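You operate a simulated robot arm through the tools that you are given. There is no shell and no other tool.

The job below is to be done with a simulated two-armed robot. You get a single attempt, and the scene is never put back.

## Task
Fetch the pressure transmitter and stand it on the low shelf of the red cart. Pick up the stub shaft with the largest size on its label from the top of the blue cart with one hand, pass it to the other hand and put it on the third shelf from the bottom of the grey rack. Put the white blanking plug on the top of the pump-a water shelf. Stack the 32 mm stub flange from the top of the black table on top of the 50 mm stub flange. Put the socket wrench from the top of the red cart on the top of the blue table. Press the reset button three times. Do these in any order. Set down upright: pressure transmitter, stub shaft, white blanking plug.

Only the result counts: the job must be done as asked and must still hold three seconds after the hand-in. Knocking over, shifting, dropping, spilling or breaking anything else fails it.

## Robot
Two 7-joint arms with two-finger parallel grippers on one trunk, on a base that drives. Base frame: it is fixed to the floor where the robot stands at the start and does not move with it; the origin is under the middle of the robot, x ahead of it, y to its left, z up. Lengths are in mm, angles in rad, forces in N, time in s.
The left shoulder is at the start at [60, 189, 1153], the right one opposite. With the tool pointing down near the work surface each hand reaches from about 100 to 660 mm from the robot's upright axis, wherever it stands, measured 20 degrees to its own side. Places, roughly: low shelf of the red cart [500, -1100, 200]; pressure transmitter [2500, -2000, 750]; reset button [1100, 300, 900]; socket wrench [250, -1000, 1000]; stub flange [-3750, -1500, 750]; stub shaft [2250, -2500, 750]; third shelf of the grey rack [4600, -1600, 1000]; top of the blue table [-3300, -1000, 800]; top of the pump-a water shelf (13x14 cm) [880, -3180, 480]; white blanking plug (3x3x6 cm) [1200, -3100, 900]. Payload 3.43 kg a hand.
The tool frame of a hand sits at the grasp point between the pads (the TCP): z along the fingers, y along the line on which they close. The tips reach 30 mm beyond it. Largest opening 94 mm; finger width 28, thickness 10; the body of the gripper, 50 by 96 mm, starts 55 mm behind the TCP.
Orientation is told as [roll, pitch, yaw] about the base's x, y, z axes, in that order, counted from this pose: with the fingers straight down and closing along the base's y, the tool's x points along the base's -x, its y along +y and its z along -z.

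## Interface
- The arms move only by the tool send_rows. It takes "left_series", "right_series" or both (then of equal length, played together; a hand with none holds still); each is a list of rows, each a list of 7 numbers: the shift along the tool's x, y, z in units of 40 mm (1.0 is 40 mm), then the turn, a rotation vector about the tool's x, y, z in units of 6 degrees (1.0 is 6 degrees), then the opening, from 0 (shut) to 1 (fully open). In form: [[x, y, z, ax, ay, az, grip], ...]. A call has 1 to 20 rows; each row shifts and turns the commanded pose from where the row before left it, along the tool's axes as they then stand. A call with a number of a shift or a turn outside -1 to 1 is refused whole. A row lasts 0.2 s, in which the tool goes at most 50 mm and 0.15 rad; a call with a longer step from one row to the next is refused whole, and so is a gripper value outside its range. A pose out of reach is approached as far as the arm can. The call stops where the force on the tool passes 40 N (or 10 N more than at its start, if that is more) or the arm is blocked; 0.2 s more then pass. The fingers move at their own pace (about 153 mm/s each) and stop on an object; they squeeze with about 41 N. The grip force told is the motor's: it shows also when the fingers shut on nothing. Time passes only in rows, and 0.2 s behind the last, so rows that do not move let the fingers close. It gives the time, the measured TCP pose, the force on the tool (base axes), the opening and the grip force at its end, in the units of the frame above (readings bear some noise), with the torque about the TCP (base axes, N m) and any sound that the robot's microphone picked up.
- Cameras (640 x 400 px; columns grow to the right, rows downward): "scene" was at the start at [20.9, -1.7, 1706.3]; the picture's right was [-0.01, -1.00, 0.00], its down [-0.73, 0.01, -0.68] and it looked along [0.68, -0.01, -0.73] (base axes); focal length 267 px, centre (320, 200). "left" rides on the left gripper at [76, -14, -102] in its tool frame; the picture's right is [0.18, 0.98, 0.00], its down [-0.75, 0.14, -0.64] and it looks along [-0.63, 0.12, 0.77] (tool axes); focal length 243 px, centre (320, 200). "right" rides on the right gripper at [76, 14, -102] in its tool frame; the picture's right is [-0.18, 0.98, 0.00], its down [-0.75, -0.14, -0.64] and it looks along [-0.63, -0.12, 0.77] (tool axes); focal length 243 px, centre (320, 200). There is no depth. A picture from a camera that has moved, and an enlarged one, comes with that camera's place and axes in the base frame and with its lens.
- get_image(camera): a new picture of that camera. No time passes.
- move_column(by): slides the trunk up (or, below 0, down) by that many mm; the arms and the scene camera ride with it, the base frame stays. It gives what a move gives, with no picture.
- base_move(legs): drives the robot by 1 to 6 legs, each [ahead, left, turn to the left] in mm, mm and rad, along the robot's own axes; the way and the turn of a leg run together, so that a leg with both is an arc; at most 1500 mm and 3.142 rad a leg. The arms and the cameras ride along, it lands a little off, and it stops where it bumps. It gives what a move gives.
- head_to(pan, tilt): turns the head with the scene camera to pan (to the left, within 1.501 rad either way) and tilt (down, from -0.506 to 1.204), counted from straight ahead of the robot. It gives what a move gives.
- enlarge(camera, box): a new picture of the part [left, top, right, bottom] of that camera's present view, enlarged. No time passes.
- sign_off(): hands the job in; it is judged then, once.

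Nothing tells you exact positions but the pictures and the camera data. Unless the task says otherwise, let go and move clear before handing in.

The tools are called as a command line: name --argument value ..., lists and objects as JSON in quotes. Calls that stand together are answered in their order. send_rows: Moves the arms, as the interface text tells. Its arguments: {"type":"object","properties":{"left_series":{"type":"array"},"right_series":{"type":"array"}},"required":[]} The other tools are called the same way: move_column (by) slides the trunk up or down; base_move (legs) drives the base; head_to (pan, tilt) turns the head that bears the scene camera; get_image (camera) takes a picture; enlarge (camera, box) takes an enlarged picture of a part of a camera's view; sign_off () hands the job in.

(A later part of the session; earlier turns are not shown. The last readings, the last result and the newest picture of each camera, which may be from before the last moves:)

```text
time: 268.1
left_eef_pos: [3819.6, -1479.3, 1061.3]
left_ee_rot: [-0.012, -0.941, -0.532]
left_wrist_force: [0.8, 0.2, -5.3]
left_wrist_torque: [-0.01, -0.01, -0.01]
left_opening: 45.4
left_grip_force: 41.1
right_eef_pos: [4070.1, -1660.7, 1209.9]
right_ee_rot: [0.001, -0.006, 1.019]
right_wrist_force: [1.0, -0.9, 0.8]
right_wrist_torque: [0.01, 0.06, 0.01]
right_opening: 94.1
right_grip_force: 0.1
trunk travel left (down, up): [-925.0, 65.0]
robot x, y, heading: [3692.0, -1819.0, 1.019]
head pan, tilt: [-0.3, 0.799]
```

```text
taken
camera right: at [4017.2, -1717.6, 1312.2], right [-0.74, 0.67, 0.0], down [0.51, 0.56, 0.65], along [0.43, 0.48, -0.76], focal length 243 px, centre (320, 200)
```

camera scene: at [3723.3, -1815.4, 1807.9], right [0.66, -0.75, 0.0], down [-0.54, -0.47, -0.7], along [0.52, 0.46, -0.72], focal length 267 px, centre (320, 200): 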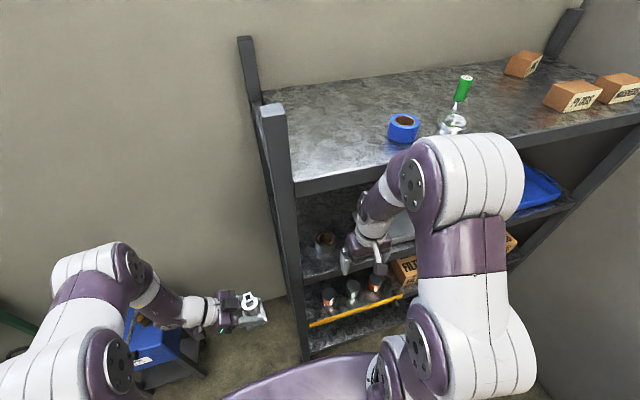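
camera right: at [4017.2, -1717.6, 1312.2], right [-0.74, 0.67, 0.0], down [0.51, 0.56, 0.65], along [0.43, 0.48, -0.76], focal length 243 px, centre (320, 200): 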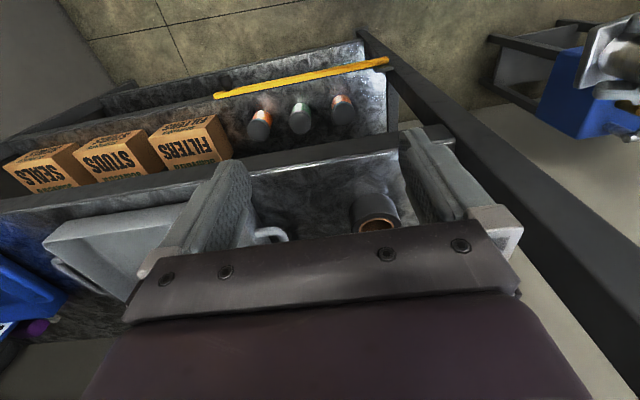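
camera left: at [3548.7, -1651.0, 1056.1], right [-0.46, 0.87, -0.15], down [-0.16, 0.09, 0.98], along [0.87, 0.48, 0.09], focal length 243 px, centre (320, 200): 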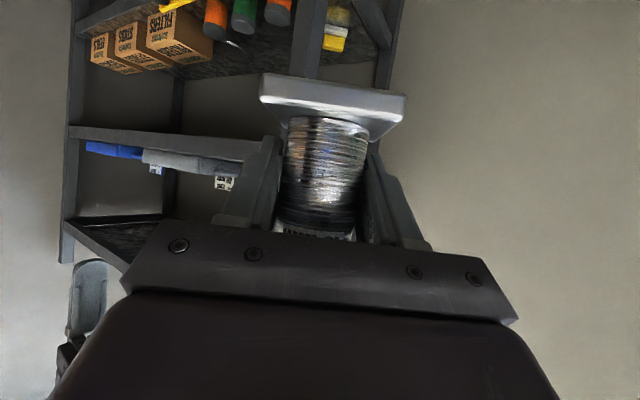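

The third shelf is at z ≈ 1000, with a small can near its left end and the grey tray further right; there's a free spot between them. I'll slide right along the rack.

base_move --legs '[[0, -400, -0.01]]'

head_to --pan 0.1 --tilt 0.8

get_image --camera "scene"

get_image --camera "right"

get_image --camera "left"

```text
time: 270.6
left_eef_pos: [4163.6, -1692.7, 1061.9]
left_ee_rot: [-0.011, -0.942, -0.54]
left_wrist_force: [-0.2, 0.7, -5.1]
left_wrist_torque: [0.01, 0.02, 0.0]
left_opening: 45.4
left_grip_force: 40.8
right_eef_pos: [4411.9, -1874.3, 1211.2]
right_ee_rot: [0.0, -0.011, 1.012]
right_wrist_force: [-0.9, -0.1, -0.8]
right_wrist_torque: [0.02, -0.02, 0.01]
right_opening: 94.0
right_grip_force: 0.1
trunk travel left (down, up): [-925.0, 65.0]
robot x, y, heading: [4034.6, -2031.4, 1.009]
head pan, tilt: [-0.3, 0.799]
```

```text
time: 271.4
left_eef_pos: [4164.3, -1693.2, 1061.4]
left_ee_rot: [-0.012, -0.942, -0.539]
left_wrist_force: [-0.3, -0.1, -6.0]
left_wrist_torque: [0.02, -0.01, 0.0]
left_opening: 45.4
left_grip_force: 41.1
right_eef_pos: [4413.1, -1876.0, 1210.0]
right_ee_rot: [0.001, -0.009, 1.012]
right_wrist_force: [-0.1, -0.2, 0.3]
right_wrist_torque: [-0.01, 0.02, 0.0]
right_opening: 94.0
right_grip_force: 0.1
trunk travel left (down, up): [-925.0, 65.0]
robot x, y, heading: [4031.8, -2029.0, 1.012]
head pan, tilt: [0.099, 0.799]
```

```text
taken
camera scene: at [4039.7, -2009.1, 1807.9], right [0.9, -0.44, 0.0], down [-0.32, -0.64, -0.7], along [0.31, 0.62, -0.72], focal length 267 px, centre (320, 200)
```

scene: 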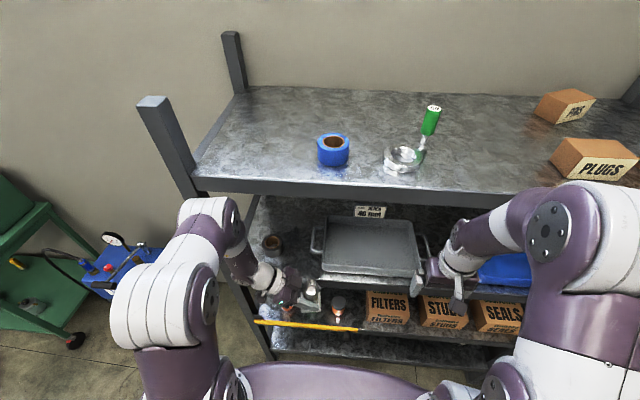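

```text
taken
camera right: at [4359.4, -1932.8, 1312.3], right [-0.74, 0.68, 0.0], down [0.52, 0.56, 0.65], along [0.44, 0.48, -0.76], focal length 243 px, centre (320, 200)
```

right: 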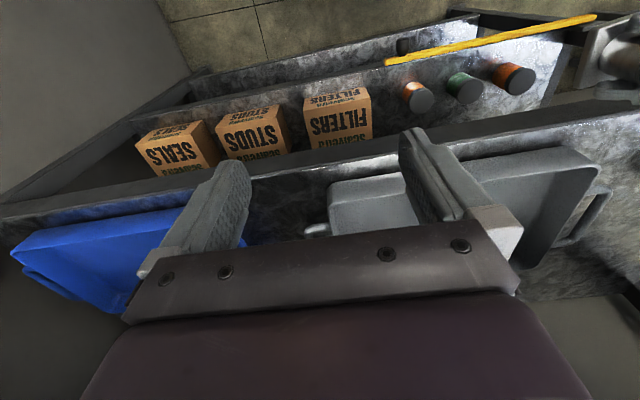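

```text
taken
camera left: at [4048.9, -1638.9, 1061.1], right [0.42, 0.89, -0.16], down [0.01, 0.17, 0.99], along [0.91, -0.42, 0.06], focal length 243 px, centre (320, 200)
```

left: 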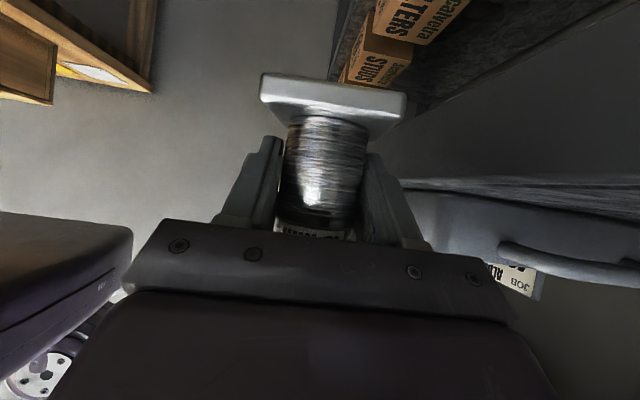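

The spot around u=1280, just left of the grey tray's front-left corner, is free. I'll raise the column 55 mm, then swing the hand back outward so the shaft enters above the shelf.

move_column --by 55

send_rows --left_series '[[0, 0.355, -0.01, -0.8, 0, -0.537, 0], [0, 0.355, -0.01, -0.8, 0, -0.537, 0], [0, 0.355, -0.01, -0.8, 0, -0.537, 0], [0, 0.355, -0.01, -0.8, 0, -0.537, 0], [0, 0.355, -0.01, -0.8, 0, -0.537, 0], [0, 0.355, -0.01, -0.8, 0, -0.537, 0], [0, 0.355, -0.01, -0.8, 0, -0.537, 0], [0, 0.355, -0.01, -0.8, 0, -0.537, 0], [0, 0.355, -0.01, -0.8, 0, -0.537, 0], [0, 0, 0, 0, 0, 0, 0]]'

get_image --camera "left"

get_image --camera "scene"

```text
time: 272.4
left_eef_pos: [4163.9, -1693.0, 1116.9]
left_ee_rot: [-0.011, -0.94, -0.54]
left_wrist_force: [-0.7, 0.5, -6.0]
left_wrist_torque: [0.01, 0.04, -0.02]
left_opening: 45.0
left_grip_force: 40.7
right_eef_pos: [4412.6, -1875.4, 1264.3]
right_ee_rot: [0.0, -0.008, 1.013]
right_wrist_force: [-0.2, 0.1, 0.6]
right_wrist_torque: [-0.01, -0.02, -0.04]
right_opening: 94.3
right_grip_force: 0.1
trunk travel left (down, up): [-980.0, 10.0]
robot x, y, heading: [4034.8, -2031.8, 1.011]
head pan, tilt: [0.099, 0.799]
```

```text
time: 274.6
left_eef_pos: [4181.3, -1570.2, 1120.5]
left_ee_rot: [0.043, -0.948, 0.325]
left_wrist_force: [-0.2, -0.1, -5.0]
left_wrist_torque: [-0.03, 0.03, 0.01]
left_opening: 45.4
left_grip_force: 40.8
right_eef_pos: [4412.1, -1875.5, 1265.0]
right_ee_rot: [0.001, -0.008, 1.013]
right_wrist_force: [0.3, -0.6, 0.5]
right_wrist_torque: [-0.01, 0.01, 0.0]
right_opening: 93.9
right_grip_force: 0.1
trunk travel left (down, up): [-980.0, 10.0]
robot x, y, heading: [4033.8, -2029.8, 1.014]
head pan, tilt: [0.099, 0.799]
```

```text
taken
camera left: at [4066.8, -1627.6, 1117.9], right [-0.45, 0.89, -0.12], down [-0.12, 0.08, 0.99], along [0.89, 0.46, 0.07], focal length 243 px, centre (320, 200)
```

left: 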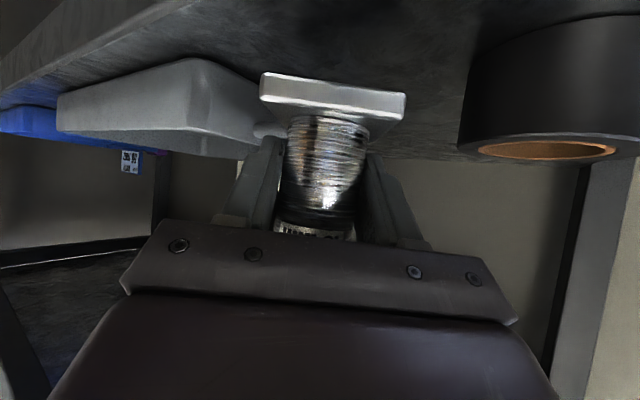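

```text
taken
camera scene: at [4039.1, -2008.3, 1862.9], right [0.9, -0.44, 0.0], down [-0.32, -0.64, -0.7], along [0.31, 0.62, -0.72], focal length 267 px, centre (320, 200)
```

scene: 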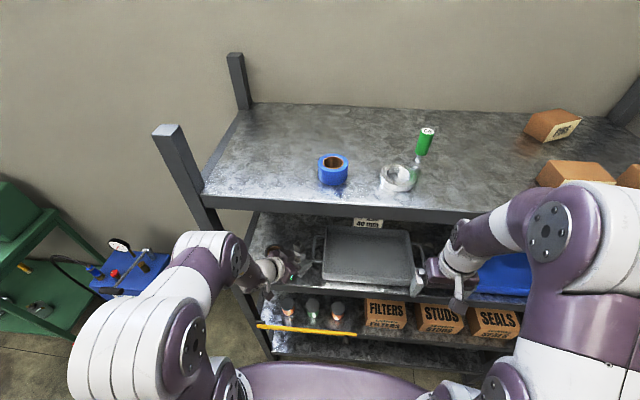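

The shaft is now over the shelf between the can and the tray. I'll correct the small tilt and advance 22 mm.

send_rows --left_series '[[0, 0, 0, 0, -0.29, -0.295, 0], [0, 0, 0, 0, 0, 0, 0]]'

base_move --legs '[[22, 0, 0]]'

get_image --camera "left"

enlarge --camera "scene" --box '[220, 200, 380, 320]'

get_image --camera "right"

```text
time: 275.2
left_eef_pos: [4181.9, -1568.9, 1119.3]
left_ee_rot: [-0.002, -0.98, 0.378]
left_wrist_force: [0.1, 0.7, -5.3]
left_wrist_torque: [-0.04, 0.03, -0.03]
left_opening: 45.1
left_grip_force: 41.0
right_eef_pos: [4412.8, -1875.8, 1265.2]
right_ee_rot: [0.001, -0.008, 1.012]
right_wrist_force: [-0.5, -0.1, 0.2]
right_wrist_torque: [0.01, -0.01, 0.0]
right_opening: 94.3
right_grip_force: 0.0
trunk travel left (down, up): [-980.0, 10.0]
robot x, y, heading: [4031.5, -2030.4, 1.012]
head pan, tilt: [0.099, 0.799]
```

```text
time: 276.0
left_eef_pos: [4191.2, -1554.2, 1122.5]
left_ee_rot: [0.006, -0.986, 0.371]
left_wrist_force: [-0.4, -0.7, -5.3]
left_wrist_torque: [0.01, 0.0, 0.05]
left_opening: 45.5
left_grip_force: 40.9
right_eef_pos: [4420.7, -1861.4, 1267.6]
right_ee_rot: [-0.002, -0.014, 1.01]
right_wrist_force: [0.0, -0.7, 0.4]
right_wrist_torque: [0.05, -0.06, -0.01]
right_opening: 94.2
right_grip_force: 0.2
trunk travel left (down, up): [-980.0, 10.0]
robot x, y, heading: [4044.5, -2012.0, 1.011]
head pan, tilt: [0.099, 0.799]
```

```text
taken
camera left: at [4078.1, -1615.1, 1116.2], right [-0.46, 0.88, -0.15], down [-0.16, 0.08, 0.98], along [0.88, 0.47, 0.1], focal length 243 px, centre (320, 200)
```

left: 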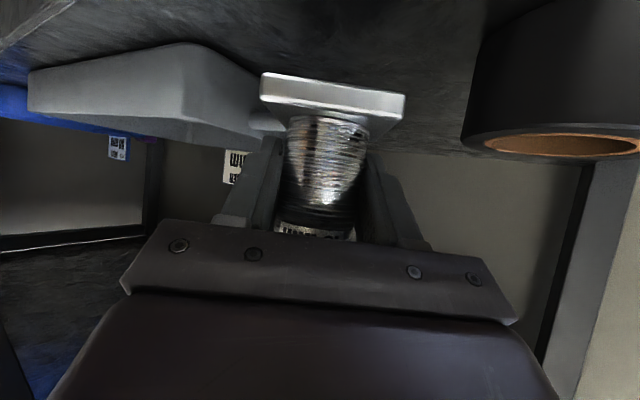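

```text
3.33 times, centred on (300, 260) of scene
camera zoom: at [4046.6, -1997.4, 1863.0], right [0.9, -0.44, 0.0], down [-0.32, -0.64, -0.7], along [0.31, 0.63, -0.71], focal length 891 px, centre (387, 0)
```

zoom: 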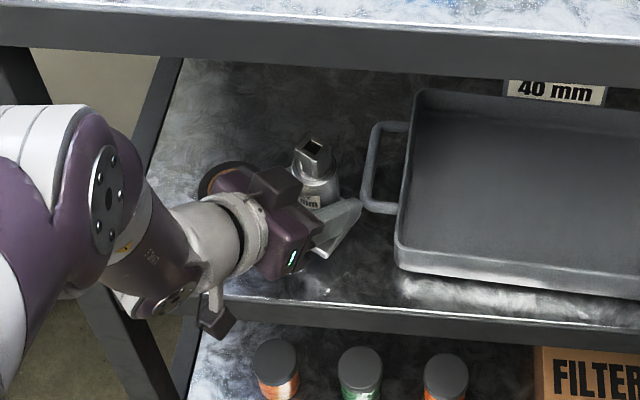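

```text
taken
camera right: at [4367.9, -1919.4, 1368.7], right [-0.74, 0.68, 0.0], down [0.52, 0.56, 0.65], along [0.44, 0.48, -0.76], focal length 243 px, centre (320, 200)
```

right: 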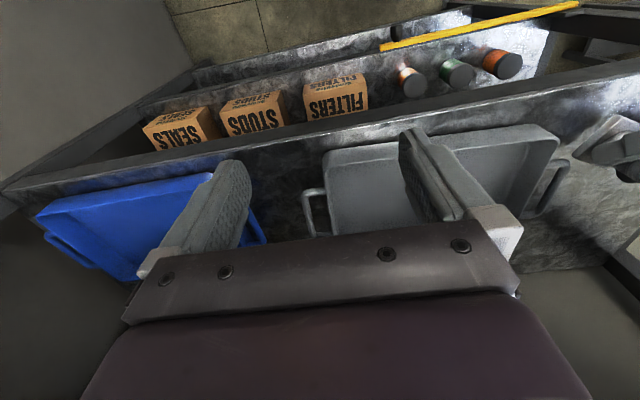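

move_column --by -45

get_image --camera "left"

enlarge --camera "scene" --box '[220, 200, 380, 320]'

```text
time: 276.7
left_eef_pos: [4197.7, -1544.5, 1090.1]
left_ee_rot: [0.025, -1.009, 0.359]
left_wrist_force: [-4.3, -5.7, 17.8]
left_wrist_torque: [-0.91, 0.54, -0.02]
left_opening: 45.4
left_grip_force: 41.5
right_eef_pos: [4422.6, -1858.8, 1226.4]
right_ee_rot: [0.001, -0.013, 1.011]
right_wrist_force: [-0.1, -0.3, -0.4]
right_wrist_torque: [-0.02, 0.02, 0.03]
right_opening: 93.9
right_grip_force: 0.1
trunk travel left (down, up): [-940.0, 50.0]
robot x, y, heading: [4043.0, -2010.8, 1.008]
head pan, tilt: [0.099, 0.799]
stopped: the force on the tool passed its limit at 54 N (the readings are from after the stop); the commanded pose is now the measured one
```

```text
taken
camera left: at [4083.8, -1605.3, 1080.8], right [-0.45, 0.88, -0.14], down [-0.18, 0.07, 0.98], along [0.87, 0.47, 0.13], focal length 243 px, centre (320, 200)
```

left: 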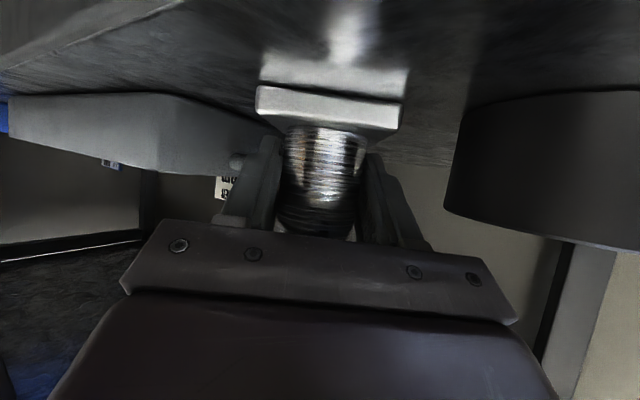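

```text
3.33 times, centred on (300, 260) of scene
camera zoom: at [4048.6, -1993.6, 1822.7], right [0.9, -0.44, 0.0], down [-0.32, -0.64, -0.7], along [0.31, 0.63, -0.72], focal length 891 px, centre (387, 0)
```

zoom: 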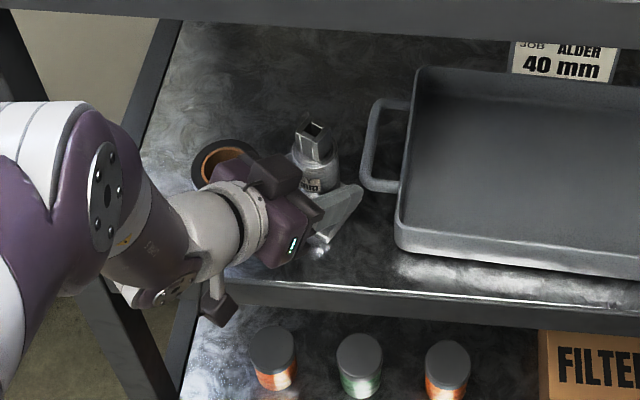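

The shaft's foot already touches: the shelf is at z ≈ 1030. I'll ease the pressure, then open slowly.

send_rows --left_series '[[-0.042, 0, -0.027, 0, 0, 0, 0], [0, 0, 0, 0, 0, 0, 0]]'

enlarge --camera "left" --box '[220, 40, 440, 240]'

```text
time: 277.3
left_eef_pos: [4197.8, -1543.3, 1090.3]
left_ee_rot: [0.021, -1.004, 0.359]
left_wrist_force: [0.2, 0.0, 3.6]
left_wrist_torque: [-0.04, -0.42, -0.04]
left_opening: 45.3
left_grip_force: 40.8
right_eef_pos: [4423.9, -1856.7, 1225.8]
right_ee_rot: [0.001, -0.008, 1.01]
right_wrist_force: [-0.9, 0.2, -0.5]
right_wrist_torque: [-0.01, -0.03, 0.0]
right_opening: 93.9
right_grip_force: 0.1
trunk travel left (down, up): [-940.0, 50.0]
robot x, y, heading: [4046.0, -2016.0, 1.017]
head pan, tilt: [0.099, 0.799]
```

```text
2.00 times, centred on (330, 140) of left
camera zoom: at [4084.5, -1604.2, 1081.4], right [-0.46, 0.88, -0.14], down [-0.18, 0.07, 0.98], along [0.87, 0.47, 0.12], focal length 485 px, centre (300, 320)
```

zoom: 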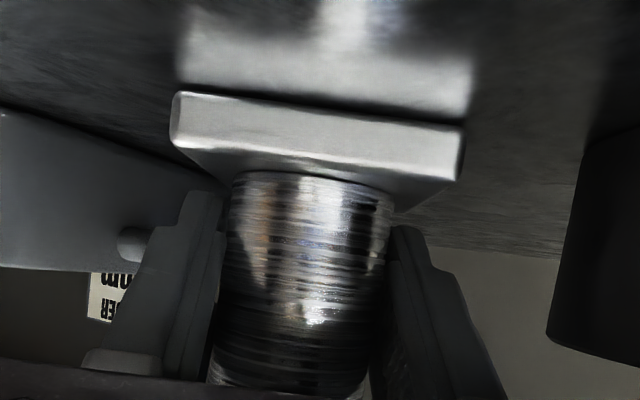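

The foot lies flat. Opening the fingers slowly.

send_rows --left_series '[[0, 0, 0, 0, 0, 0, 0.5], [0, 0, 0, 0, 0, 0, 0.54], [0, 0, 0, 0, 0, 0, 0.6], [0, 0, 0, 0, 0, 0, 0.66], [0, 0, 0, 0, 0, 0, 0.7]]'

enlarge --camera "left" --box '[220, 40, 440, 240]'

enlarge --camera "scene" --box '[220, 200, 380, 320]'

```text
time: 278.5
left_eef_pos: [4196.1, -1544.7, 1088.6]
left_ee_rot: [0.022, -1.003, 0.36]
left_wrist_force: [0.1, -0.3, 0.7]
left_wrist_torque: [-0.01, -0.02, -0.01]
left_opening: 65.9
left_grip_force: 0.1
right_eef_pos: [4423.7, -1857.2, 1225.7]
right_ee_rot: [0.0, -0.01, 1.011]
right_wrist_force: [0.1, -0.2, -0.1]
right_wrist_torque: [-0.03, 0.03, -0.01]
right_opening: 94.1
right_grip_force: 0.0
trunk travel left (down, up): [-940.0, 50.0]
robot x, y, heading: [4045.7, -2010.6, 1.009]
head pan, tilt: [0.099, 0.799]
```

```text
2.00 times, centred on (330, 140) of left
camera zoom: at [4084.2, -1604.2, 1081.2], right [-0.46, 0.88, -0.14], down [-0.18, 0.07, 0.98], along [0.87, 0.47, 0.12], focal length 485 px, centre (300, 320)
```

zoom: 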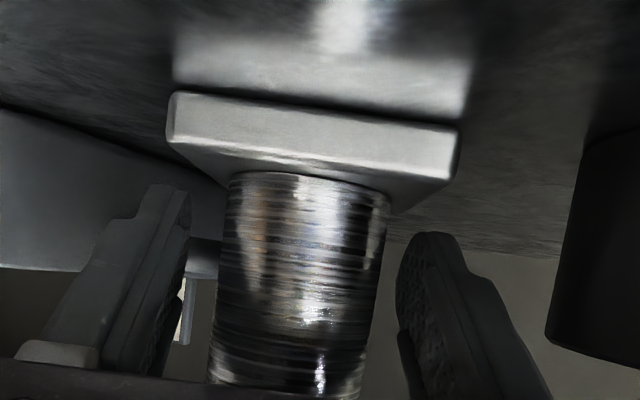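

```text
3.33 times, centred on (300, 260) of scene
camera zoom: at [4050.7, -1990.1, 1822.8], right [0.9, -0.44, 0.0], down [-0.32, -0.64, -0.7], along [0.31, 0.62, -0.72], focal length 891 px, centre (387, 0)
```

zoom: 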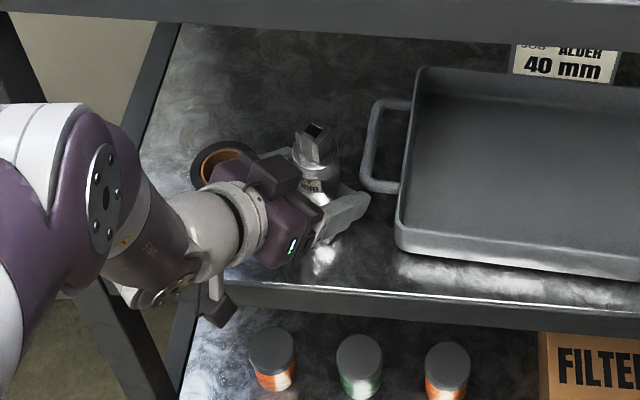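

The shaft stands upright on the third shelf. I'll withdraw the hand along its axis.

send_rows --left_series '[[0, 0, -0.6, 0, 0, 0, 0.72], [0, 0, -0.9, 0, 0, 0, 0.72], [0, 0, -0.9, 0, 0, 0, 0.72], [0, 0, -0.6, 0, 0, 0, 0.72], [0, 0, 0, 0, 0, 0, 0.72]]'

enlarge --camera "scene" --box '[220, 200, 380, 320]'

get_image --camera "left"

```text
time: 279.7
left_eef_pos: [4105.9, -1582.0, 1153.9]
left_ee_rot: [0.02, -1.003, 0.362]
left_wrist_force: [0.5, 0.2, 0.6]
left_wrist_torque: [0.03, 0.0, 0.03]
left_opening: 67.9
left_grip_force: 0.1
right_eef_pos: [4424.7, -1856.0, 1225.6]
right_ee_rot: [0.001, -0.007, 1.011]
right_wrist_force: [0.1, -1.1, 0.4]
right_wrist_torque: [0.03, 0.03, 0.05]
right_opening: 94.2
right_grip_force: 0.0
trunk travel left (down, up): [-940.0, 50.0]
robot x, y, heading: [4043.2, -2009.6, 1.014]
head pan, tilt: [0.099, 0.799]
```

```text
3.33 times, centred on (300, 260) of scene
camera zoom: at [4051.1, -1989.7, 1822.9], right [0.9, -0.44, 0.0], down [-0.32, -0.64, -0.7], along [0.31, 0.62, -0.72], focal length 891 px, centre (387, 0)
```

zoom: 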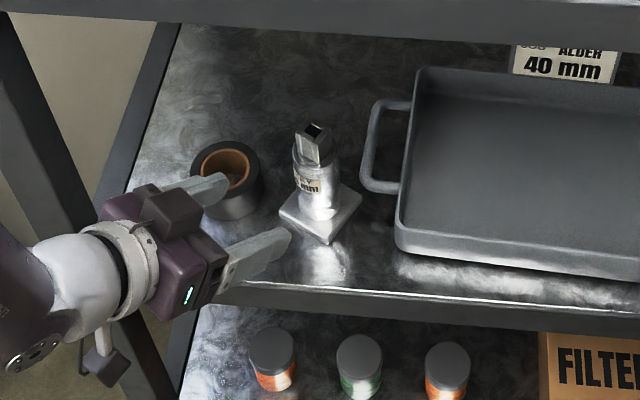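

```text
taken
camera left: at [3992.5, -1641.9, 1145.5], right [-0.46, 0.88, -0.14], down [-0.18, 0.07, 0.98], along [0.87, 0.47, 0.12], focal length 243 px, centre (320, 200)
```

left: 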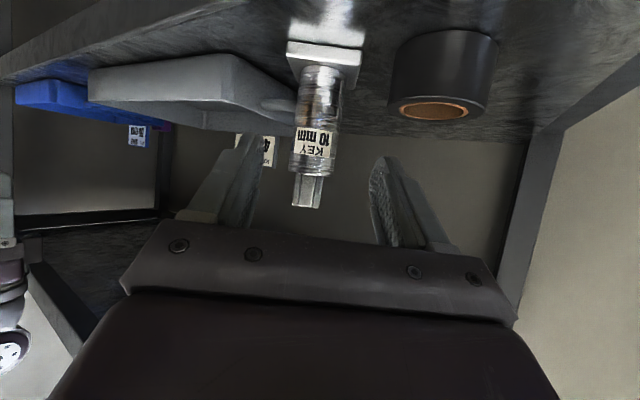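

The shaft stands well, and the tape roll and tray are untouched. I'll swing the left hand inward again before sliding out past the post.

send_rows --left_series '[[0.01, -0.355, -0.015, 0.81, 0, 0.52, 0.6], [0.01, -0.355, -0.015, 0.81, 0, 0.52, 0.3], [0.01, -0.355, -0.015, 0.81, 0, 0.52, 0.3], [0.01, -0.355, -0.015, 0.81, 0, 0.52, 0.3], [0.01, -0.355, -0.015, 0.81, 0, 0.52, 0.3], [0.01, -0.355, -0.015, 0.81, 0, 0.52, 0.3], [0, 0, 0, 0, 0, 0, 0.3]]'

get_image --camera "scene"

```text
time: 281.3
left_eef_pos: [4136.1, -1680.3, 1135.2]
left_ee_rot: [0.023, -0.959, -0.24]
left_wrist_force: [-0.2, -0.2, -0.1]
left_wrist_torque: [0.0, -0.02, 0.0]
left_opening: 28.3
left_grip_force: 0.1
left hand out of reach, approached as far as the arm can: row 4, 5, 6
right_eef_pos: [4424.2, -1856.6, 1225.8]
right_ee_rot: [-0.001, -0.008, 1.01]
right_wrist_force: [0.1, 0.0, 0.1]
right_wrist_torque: [-0.01, 0.01, 0.0]
right_opening: 94.3
right_grip_force: 0.0
trunk travel left (down, up): [-940.0, 50.0]
robot x, y, heading: [4047.1, -2010.8, 1.01]
head pan, tilt: [0.099, 0.799]
```

```text
taken
camera scene: at [4050.8, -1989.8, 1822.8], right [0.9, -0.44, 0.0], down [-0.32, -0.64, -0.7], along [0.31, 0.62, -0.72], focal length 267 px, centre (320, 200)
```

scene: 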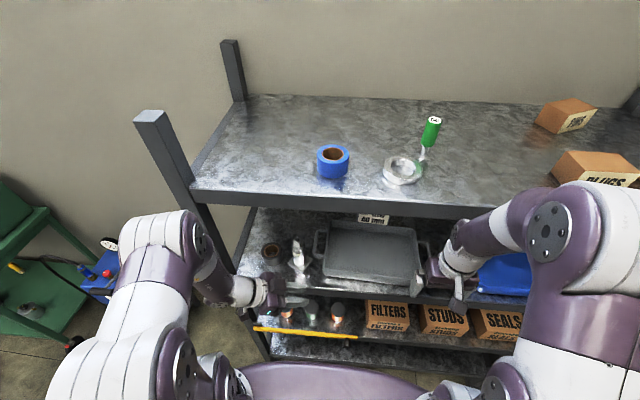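

I'll slide left out of the gap along the open aisle, then turn around toward the blue cart's end for the pressure transmitter.

base_move --legs '[[0, 500, 0], [0, 500, 0], [-120, 0, 0]]'

base_move --legs '[[0, 0, 3.14], [0, -480, 0]]'

head_to --pan 0.2 --tilt 0.85

get_image --camera "scene"

```text
time: 287.6
left_eef_pos: [3229.1, -1247.2, 1135.1]
left_ee_rot: [0.019, -0.958, -0.237]
left_wrist_force: [-0.5, -0.5, 0.1]
left_wrist_torque: [-0.01, 0.0, -0.03]
left_opening: 28.3
left_grip_force: 0.1
right_eef_pos: [3518.8, -1422.5, 1225.3]
right_ee_rot: [-0.001, -0.006, 1.013]
right_wrist_force: [-0.1, 0.0, 0.3]
right_wrist_torque: [0.01, -0.01, 0.04]
right_opening: 93.8
right_grip_force: 0.1
trunk travel left (down, up): [-940.0, 50.0]
robot x, y, heading: [3140.7, -1578.3, 1.011]
head pan, tilt: [0.099, 0.799]
```

```text
time: 297.9
left_eef_pos: [2637.0, -1661.6, 1136.1]
left_ee_rot: [0.021, -0.96, 2.925]
left_wrist_force: [0.3, -0.6, 0.7]
left_wrist_torque: [0.02, -0.02, 0.01]
left_opening: 28.1
left_grip_force: 0.1
right_eef_pos: [2342.3, -1493.8, 1225.4]
right_ee_rot: [-0.002, -0.009, -2.105]
right_wrist_force: [0.8, 0.5, 0.8]
right_wrist_torque: [0.01, 0.05, 0.02]
right_opening: 93.8
right_grip_force: 0.1
trunk travel left (down, up): [-940.0, 50.0]
robot x, y, heading: [2718.4, -1326.1, -2.108]
head pan, tilt: [0.099, 0.799]
```

```text
time: 298.6
left_eef_pos: [2635.3, -1662.5, 1135.1]
left_ee_rot: [0.022, -0.96, 2.925]
left_wrist_force: [-0.4, -0.1, -0.5]
left_wrist_torque: [-0.01, -0.01, 0.02]
left_opening: 28.0
left_grip_force: 0.1
right_eef_pos: [2341.8, -1493.0, 1225.4]
right_ee_rot: [0.0, -0.008, -2.106]
right_wrist_force: [0.4, 0.2, 0.2]
right_wrist_torque: [0.0, -0.01, -0.02]
right_opening: 94.0
right_grip_force: 0.1
trunk travel left (down, up): [-940.0, 50.0]
robot x, y, heading: [2717.2, -1329.8, -2.102]
head pan, tilt: [0.201, 0.85]
```

```text
taken
camera scene: at [2722.5, -1352.3, 1818.9], right [-0.94, 0.33, 0.0], down [0.25, 0.71, -0.66], along [-0.22, -0.62, -0.75], focal length 267 px, centre (320, 200)
```

scene: 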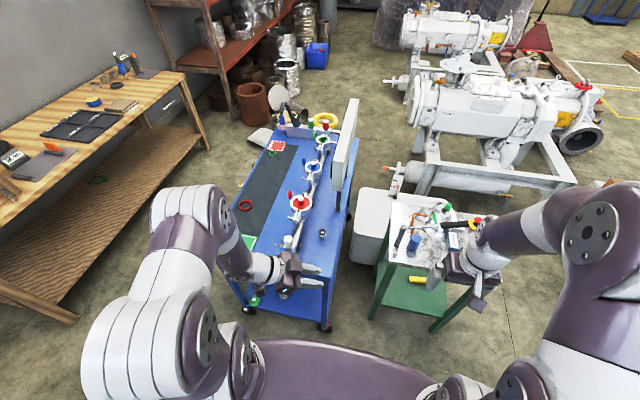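

I'm at the cart's end again. I'll zoom in on the transmitter.

enlarge --camera "scene" --box '[250, 180, 380, 300]'

enlarge --camera "scene" --box '[300, 215, 350, 260]'

get_image --camera "right"

```text
3.33 times, centred on (315, 240) of scene
camera zoom: at [2722.5, -1352.3, 1818.9], right [-0.94, 0.33, 0.0], down [0.25, 0.71, -0.66], along [-0.22, -0.62, -0.75], focal length 891 px, centre (337, 67)
```

zoom: 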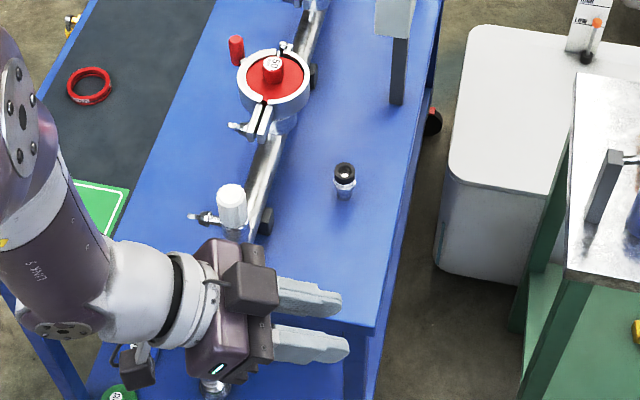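

```text
8.89 times, centred on (325, 238) of scene
camera zoom: at [2722.5, -1352.3, 1818.9], right [-0.94, 0.33, 0.0], down [0.25, 0.71, -0.66], along [-0.22, -0.62, -0.75], focal length 2377 px, centre (276, -133)
```

zoom: 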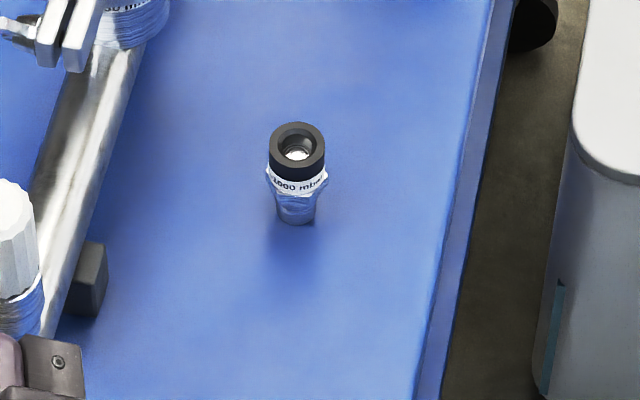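

```text
taken
camera right: at [2393.3, -1433.7, 1327.4], right [0.75, -0.66, 0.0], down [-0.5, -0.57, 0.65], along [-0.43, -0.49, -0.76], focal length 243 px, centre (320, 200)
```

right: 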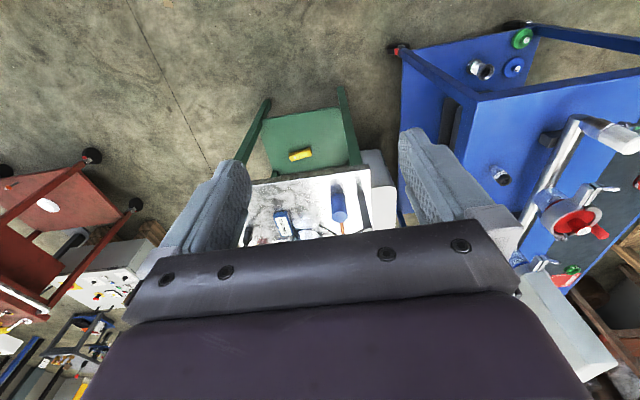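

The transmitter (cap top z ≈ 866) is at about (2494, -1962). I'll swing the left hand to point straight ahead and reduce its tilt to about 41°, as used for the plug.

send_rows --left_series '[[0, 0.34, 0, -0.756, 0, -0.529, 0.3], [0, 0.34, 0, -0.756, 0, -0.529, 0.3], [0, 0.34, 0, -0.756, 0, -0.529, 0.3], [0, 0.34, 0, -0.756, 0, -0.529, 0.3], [0, 0.34, 0, -0.756, 0, -0.529, 0.3], [0, 0.34, 0, -0.756, 0, -0.529, 0.3], [0, 0.34, 0, -0.756, 0, -0.529, 0.3], [0, 0.34, 0, -0.756, 0, -0.529, 0.3], [0, 0.34, 0, -0.756, 0, -0.529, 0.3], [0, 0.34, 0, -0.756, 0, -0.529, 0.3], [0, 0.34, 0, -0.756, 0, -0.529, 0.3], [0, 0.34, 0, -0.756, 0, -0.529, 0.3], [0, 0.34, 0, -0.756, 0, -0.529, 0.3], [0, 0, 0, 0, 0.783, 0, 0.5], [0, 0, 0, 0, 0.783, 0, 0.5], [0, 0, 0, 0, 0.783, 0, 0.5], [0, 0, 0, 0, 0, 0, 0.5]]'

get_image --camera "left"

```text
time: 302.2
left_eef_pos: [2701.6, -1835.5, 1153.6]
left_ee_rot: [-0.005, -0.723, -2.133]
left_wrist_force: [0.3, 0.3, 0.6]
left_wrist_torque: [-0.02, 0.0, 0.02]
left_opening: 47.0
left_grip_force: 0.0
left hand out of reach, approached as far as the arm can: row 10, 11, 12, 13
right_eef_pos: [2342.7, -1493.2, 1226.6]
right_ee_rot: [0.001, -0.008, -2.105]
right_wrist_force: [0.3, -0.2, 0.7]
right_wrist_torque: [0.02, 0.01, 0.02]
right_opening: 94.0
right_grip_force: 0.1
trunk travel left (down, up): [-940.0, 50.0]
robot x, y, heading: [2713.7, -1331.2, -2.107]
head pan, tilt: [0.201, 0.85]
```

```text
taken
camera left: at [2755.6, -1722.0, 1180.3], right [0.9, -0.41, -0.12], down [0.05, -0.2, 0.98], along [-0.42, -0.89, -0.16], focal length 243 px, centre (320, 200)
```

left: 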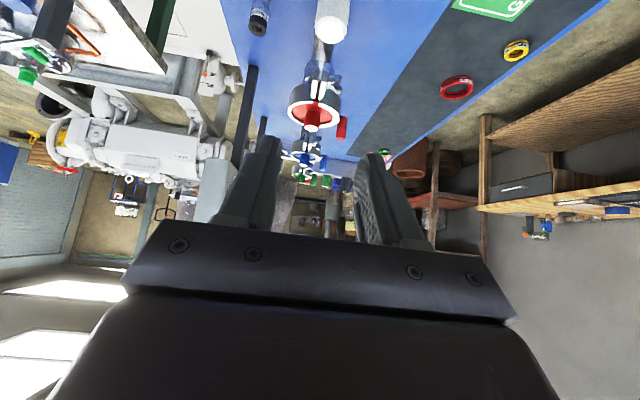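

send_rows --left_series '[[0, -0.95, 0, 0, 0, 0, 0.5], [0, -0.95, 0, 0, 0, 0, 0.5], [0, -0.95, 0, 0, 0, 0, 0.5], [0, 0, 0, 0, 0, 0, 0.5]]'

base_move --legs '[[115, 0, 0]]'

move_column --by -120

get_image --camera "left"

enlarge --camera "scene" --box '[250, 200, 410, 320]'

```text
time: 303.2
left_eef_pos: [2666.6, -1816.6, 1155.6]
left_ee_rot: [-0.01, -0.723, -2.132]
left_wrist_force: [-0.1, -0.3, 0.1]
left_wrist_torque: [-0.03, -0.02, 0.02]
left_opening: 46.8
left_grip_force: 0.2
left hand out of reach, approached as far as the arm can: row 2, 3
right_eef_pos: [2340.9, -1494.0, 1226.1]
right_ee_rot: [0.0, -0.008, -2.104]
right_wrist_force: [0.2, -0.4, 1.1]
right_wrist_torque: [-0.01, -0.02, 0.01]
right_opening: 93.9
right_grip_force: 0.1
trunk travel left (down, up): [-940.0, 50.0]
robot x, y, heading: [2715.9, -1327.9, -2.11]
head pan, tilt: [0.201, 0.85]
```

```text
time: 304.4
left_eef_pos: [2608.1, -1914.1, 1155.9]
left_ee_rot: [-0.011, -0.725, -2.134]
left_wrist_force: [-0.3, 0.4, 0.3]
left_wrist_torque: [0.02, 0.0, -0.02]
left_opening: 47.0
left_grip_force: 0.1
right_eef_pos: [2283.5, -1590.9, 1225.7]
right_ee_rot: [-0.001, -0.011, -2.106]
right_wrist_force: [-0.2, -0.2, 0.7]
right_wrist_torque: [-0.05, 0.0, 0.01]
right_opening: 93.6
right_grip_force: 0.0
trunk travel left (down, up): [-940.0, 50.0]
robot x, y, heading: [2657.0, -1427.5, -2.112]
head pan, tilt: [0.201, 0.85]
```

```text
time: 305.9
left_eef_pos: [2608.2, -1914.6, 1036.1]
left_ee_rot: [-0.01, -0.722, -2.135]
left_wrist_force: [-0.1, 0.6, 0.1]
left_wrist_torque: [0.03, -0.02, -0.01]
left_opening: 46.9
left_grip_force: 0.1
right_eef_pos: [2284.4, -1591.6, 1105.7]
right_ee_rot: [0.0, -0.011, -2.104]
right_wrist_force: [-0.3, -0.1, -0.1]
right_wrist_torque: [0.04, 0.0, 0.0]
right_opening: 94.1
right_grip_force: 0.0
trunk travel left (down, up): [-820.0, 170.0]
robot x, y, heading: [2651.8, -1428.6, -2.112]
head pan, tilt: [0.201, 0.85]
```

```text
taken
camera left: at [2664.1, -1802.7, 1062.6], right [0.9, -0.41, -0.13], down [0.05, -0.2, 0.98], along [-0.43, -0.89, -0.16], focal length 243 px, centre (320, 200)
```

left: 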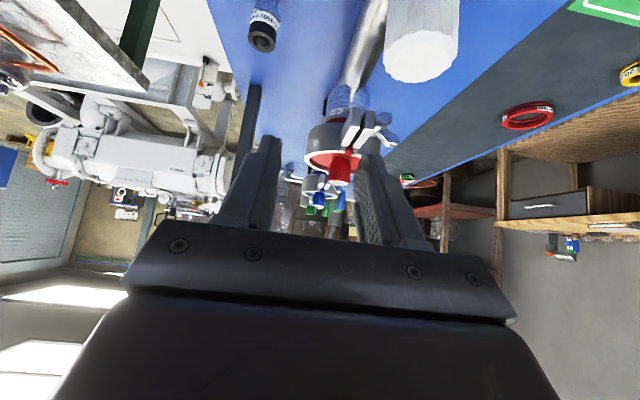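

```text
3.33 times, centred on (330, 260) of scene
camera zoom: at [2664.1, -1450.8, 1698.9], right [-0.94, 0.33, 0.0], down [0.25, 0.71, -0.66], along [-0.22, -0.62, -0.75], focal length 891 px, centre (287, 0)
```

zoom: 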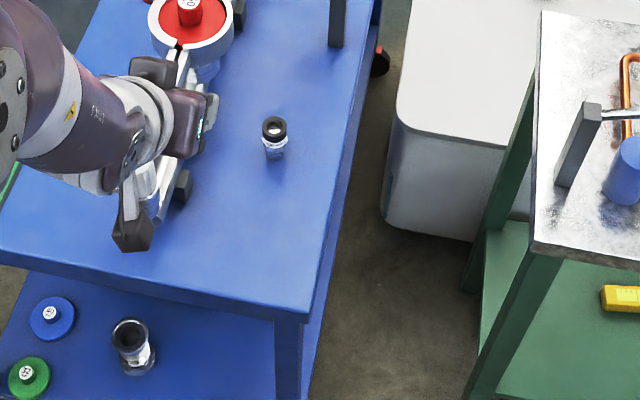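

send_rows --left_series '[[0.12, -0.57, 0.89, 0, 0, 0, 0.55], [0.12, -0.57, 0.89, 0, 0, 0, 0.55], [0.12, -0.57, 0.89, 0, 0, 0, 0.55], [0, 0, 0, 0, 0, 0, 0.55]]'

enlarge --camera "left" --box '[200, 0, 440, 240]'

enlarge --camera "scene" --box '[250, 200, 410, 320]'

```text
time: 306.9
left_eef_pos: [2589.4, -1949.6, 951.0]
left_ee_rot: [-0.019, -0.722, -2.135]
left_wrist_force: [0.6, 0.4, 0.2]
left_wrist_torque: [0.0, 0.0, 0.02]
left_opening: 51.3
left_grip_force: 0.1
left hand out of reach, approached as far as the arm can: row 1, 2, 3
right_eef_pos: [2283.3, -1590.0, 1105.4]
right_ee_rot: [0.001, -0.01, -2.106]
right_wrist_force: [0.6, 0.4, -0.3]
right_wrist_torque: [-0.01, 0.02, -0.02]
right_opening: 94.0
right_grip_force: 0.1
trunk travel left (down, up): [-820.0, 170.0]
robot x, y, heading: [2656.1, -1426.6, -2.106]
head pan, tilt: [0.201, 0.85]
```

```text
1.67 times, centred on (320, 120) of left
camera zoom: at [2646.9, -1838.2, 978.6], right [0.9, -0.42, -0.14], down [0.05, -0.2, 0.98], along [-0.44, -0.88, -0.16], focal length 404 px, centre (320, 333)
```

zoom: 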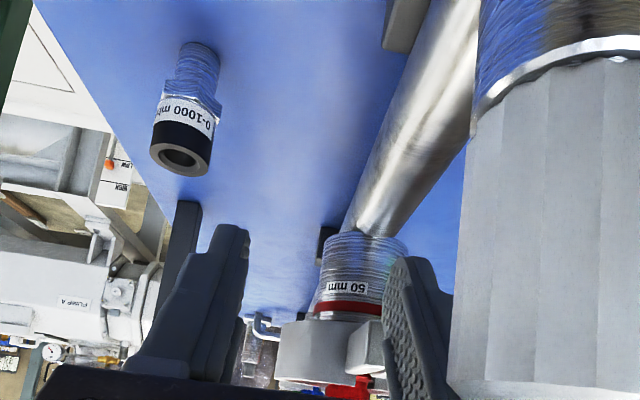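

```text
3.33 times, centred on (330, 260) of scene
camera zoom: at [2663.9, -1450.4, 1698.8], right [-0.94, 0.33, 0.0], down [0.25, 0.71, -0.66], along [-0.22, -0.62, -0.75], focal length 891 px, centre (287, 0)
```

zoom: 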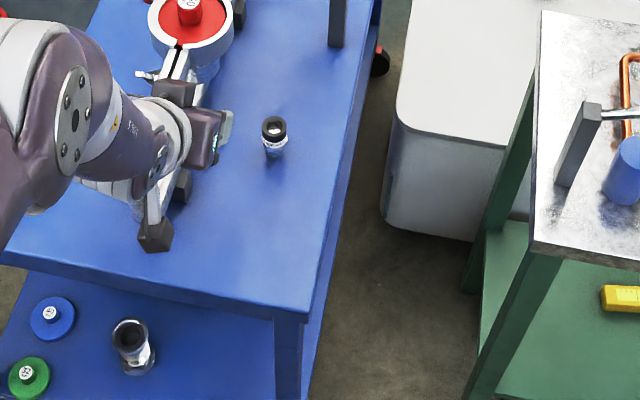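

The left arm is at its inner limit and close to the white cap. I'll lift it, shift the base 100 mm to the right so the transmitter lies further to my left, and try again.

send_rows --left_series '[[-0.66, 0, -0.75, 0, 0, 0, 0.55], [-0.66, 0, -0.75, 0, 0, 0, 0.55], [-0.3, 0, -0.34, 0, 0, 0, 0.55], [0, 0, 0, 0, 0, 0, 0.55]]'

base_move --legs '[[0, -100, 0]]'

get_image --camera "left"

get_image --camera "scene"

```text
time: 307.9
left_eef_pos: [2590.9, -1954.8, 1049.7]
left_ee_rot: [-0.011, -0.722, -2.135]
left_wrist_force: [-0.3, -0.5, 0.1]
left_wrist_torque: [0.03, 0.01, 0.01]
left_opening: 51.8
left_grip_force: 0.0
right_eef_pos: [2283.3, -1590.7, 1105.9]
right_ee_rot: [0.001, -0.009, -2.107]
right_wrist_force: [0.0, 0.6, -0.3]
right_wrist_torque: [0.0, -0.01, -0.03]
right_opening: 94.0
right_grip_force: 0.1
trunk travel left (down, up): [-820.0, 170.0]
robot x, y, heading: [2657.3, -1431.4, -2.11]
head pan, tilt: [0.201, 0.85]
```

```text
time: 309.1
left_eef_pos: [2504.6, -1902.8, 1049.9]
left_ee_rot: [-0.011, -0.722, -2.134]
left_wrist_force: [0.4, 0.8, 0.7]
left_wrist_torque: [-0.01, 0.01, 0.02]
left_opening: 51.6
left_grip_force: 0.0
right_eef_pos: [2196.4, -1539.4, 1105.3]
right_ee_rot: [-0.001, -0.009, -2.109]
right_wrist_force: [0.0, -0.3, -0.4]
right_wrist_torque: [0.03, 0.0, -0.01]
right_opening: 94.0
right_grip_force: 0.1
trunk travel left (down, up): [-820.0, 170.0]
robot x, y, heading: [2571.8, -1374.4, -2.109]
head pan, tilt: [0.201, 0.85]
```

```text
taken
camera left: at [2560.5, -1789.8, 1076.5], right [0.9, -0.41, -0.13], down [0.05, -0.2, 0.98], along [-0.43, -0.89, -0.16], focal length 243 px, centre (320, 200)
```

left: 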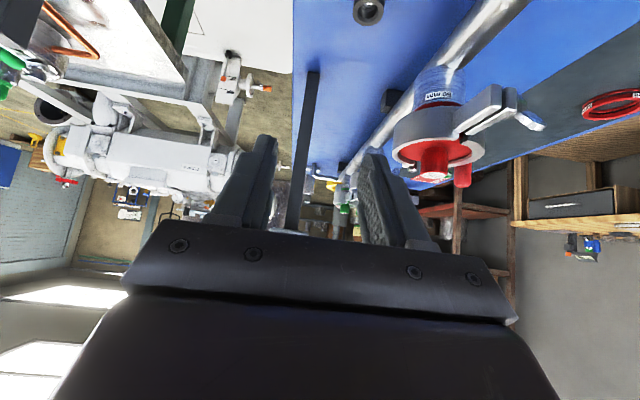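

```text
taken
camera scene: at [2577.4, -1399.6, 1698.8], right [-0.94, 0.33, 0.0], down [0.25, 0.71, -0.66], along [-0.22, -0.62, -0.75], focal length 267 px, centre (320, 200)
```

scene: 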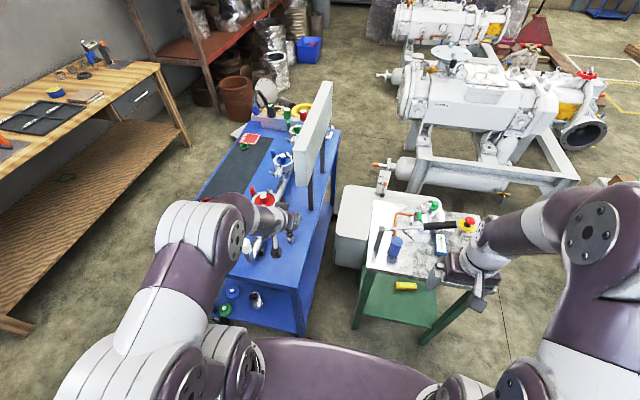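

Now the geometry is comfortable. I'll lower the left hand to a pre-grasp point just behind the transmitter.

send_rows --left_series '[[0.51, 0.17, 0.74, 0, 0, 0, 0.55], [0.51, 0.17, 0.74, 0, 0, 0, 0.55], [0.51, 0.17, 0.74, 0, 0, 0, 0.55], [0.51, 0.17, 0.74, 0, 0, 0, 0.55], [0, 0, 0, 0, 0, 0, 0.55]]'

enlarge --camera "left" --box '[200, 0, 440, 240]'

enlarge --camera "scene" --box '[220, 180, 340, 280]'

```text
time: 310.3
left_eef_pos: [2516.1, -1930.9, 904.6]
left_ee_rot: [-0.011, -0.722, -2.137]
left_wrist_force: [0.0, 0.0, -0.2]
left_wrist_torque: [0.01, 0.02, 0.03]
left_opening: 51.5
left_grip_force: 0.0
right_eef_pos: [2195.6, -1537.8, 1105.9]
right_ee_rot: [0.001, -0.009, -2.109]
right_wrist_force: [-0.7, 0.2, -0.5]
right_wrist_torque: [-0.04, -0.02, 0.02]
right_opening: 94.0
right_grip_force: 0.1
trunk travel left (down, up): [-820.0, 170.0]
robot x, y, heading: [2569.3, -1376.3, -2.106]
head pan, tilt: [0.201, 0.85]
```

```text
1.67 times, centred on (320, 120) of left
camera zoom: at [2572.4, -1818.1, 932.4], right [0.9, -0.41, -0.13], down [0.05, -0.2, 0.98], along [-0.43, -0.89, -0.16], focal length 404 px, centre (320, 333)
```

zoom: 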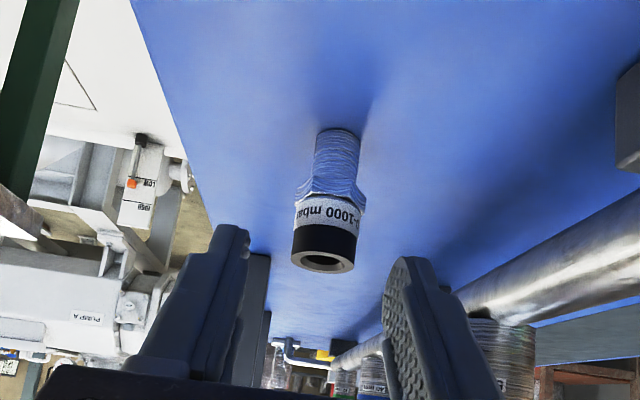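

```text
4.00 times, centred on (280, 230) of scene
camera zoom: at [2576.7, -1398.2, 1698.9], right [-0.94, 0.33, 0.0], down [0.25, 0.71, -0.66], along [-0.22, -0.62, -0.75], focal length 1070 px, centre (480, 80)
```

zoom: 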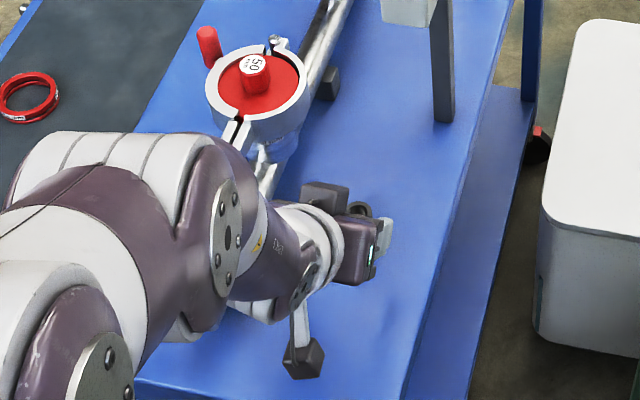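

send_rows --left_series '[[-0.02, 0.035, 0.5, 0, 0, 0, 0.55], [-0.02, 0.035, 0.5, 0, 0, 0, 0.55], [0, 0, 0.4, 0, 0, 0, 0.55], [0, 0, 0, 0, 0, 0, 0.55]]'

enlarge --camera "left" --box '[200, 0, 440, 240]'

```text
time: 311.3
left_eef_pos: [2499.6, -1963.0, 865.1]
left_ee_rot: [-0.01, -0.722, -2.135]
left_wrist_force: [-0.2, -0.2, 1.0]
left_wrist_torque: [-0.04, -0.01, -0.01]
left_opening: 51.7
left_grip_force: 0.0
right_eef_pos: [2196.1, -1540.0, 1105.7]
right_ee_rot: [0.001, -0.009, -2.109]
right_wrist_force: [-0.3, 0.0, 0.6]
right_wrist_torque: [-0.02, 0.0, -0.02]
right_opening: 94.1
right_grip_force: 0.1
trunk travel left (down, up): [-820.0, 170.0]
robot x, y, heading: [2571.9, -1373.1, -2.106]
head pan, tilt: [0.201, 0.85]
```

```text
1.67 times, centred on (320, 120) of left
camera zoom: at [2556.1, -1851.1, 892.0], right [0.9, -0.41, -0.13], down [0.05, -0.2, 0.98], along [-0.43, -0.89, -0.16], focal length 404 px, centre (320, 333)
```

zoom: 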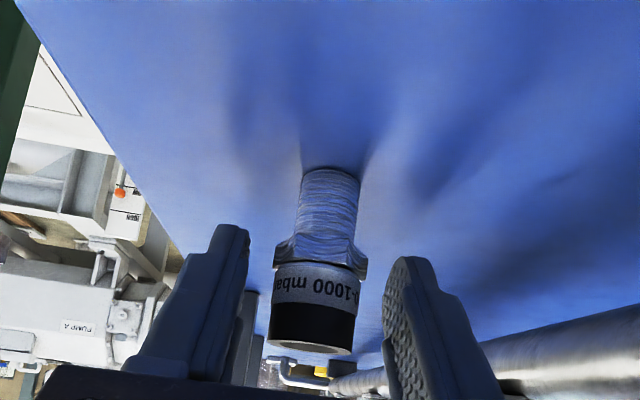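

The transmitter sits between the fingers. Closing.

send_rows --left_series '[[-0.08, 0, -0.09, 0, 0, 0, 0.55], [0, 0, 0, 0, 0, 0, 0.35], [0, 0, 0, 0, 0, 0, 0.1], [0, 0, 0, 0, 0, 0, 0], [0, 0, 0, 0, 0, 0, 0]]'

enlarge --camera "left" --box '[200, 0, 440, 240]'

```text
time: 312.5
left_eef_pos: [2499.1, -1964.5, 868.4]
left_ee_rot: [-0.011, -0.722, -2.134]
left_wrist_force: [-1.5, -1.2, 1.6]
left_wrist_torque: [0.02, 0.01, 0.04]
left_opening: 28.6
left_grip_force: 40.7
right_eef_pos: [2195.1, -1538.7, 1106.5]
right_ee_rot: [-0.002, -0.008, -2.109]
right_wrist_force: [0.1, -0.7, -0.4]
right_wrist_torque: [0.0, -0.02, 0.02]
right_opening: 93.8
right_grip_force: 0.1
trunk travel left (down, up): [-820.0, 170.0]
robot x, y, heading: [2573.7, -1376.1, -2.106]
head pan, tilt: [0.201, 0.85]
```

```text
1.67 times, centred on (320, 120) of left
camera zoom: at [2555.9, -1852.4, 896.7], right [0.9, -0.41, -0.13], down [0.05, -0.2, 0.98], along [-0.43, -0.89, -0.16], focal length 404 px, centre (320, 333)
```

zoom: 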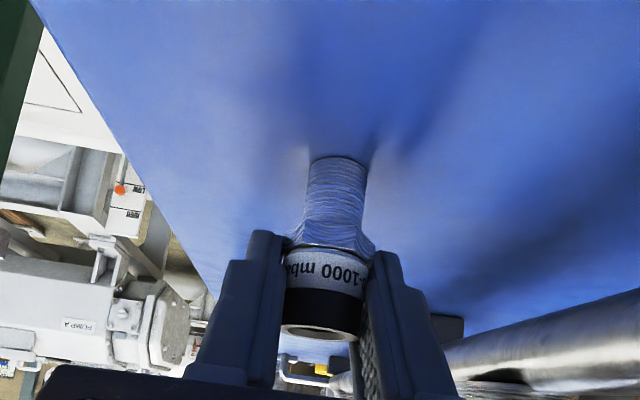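

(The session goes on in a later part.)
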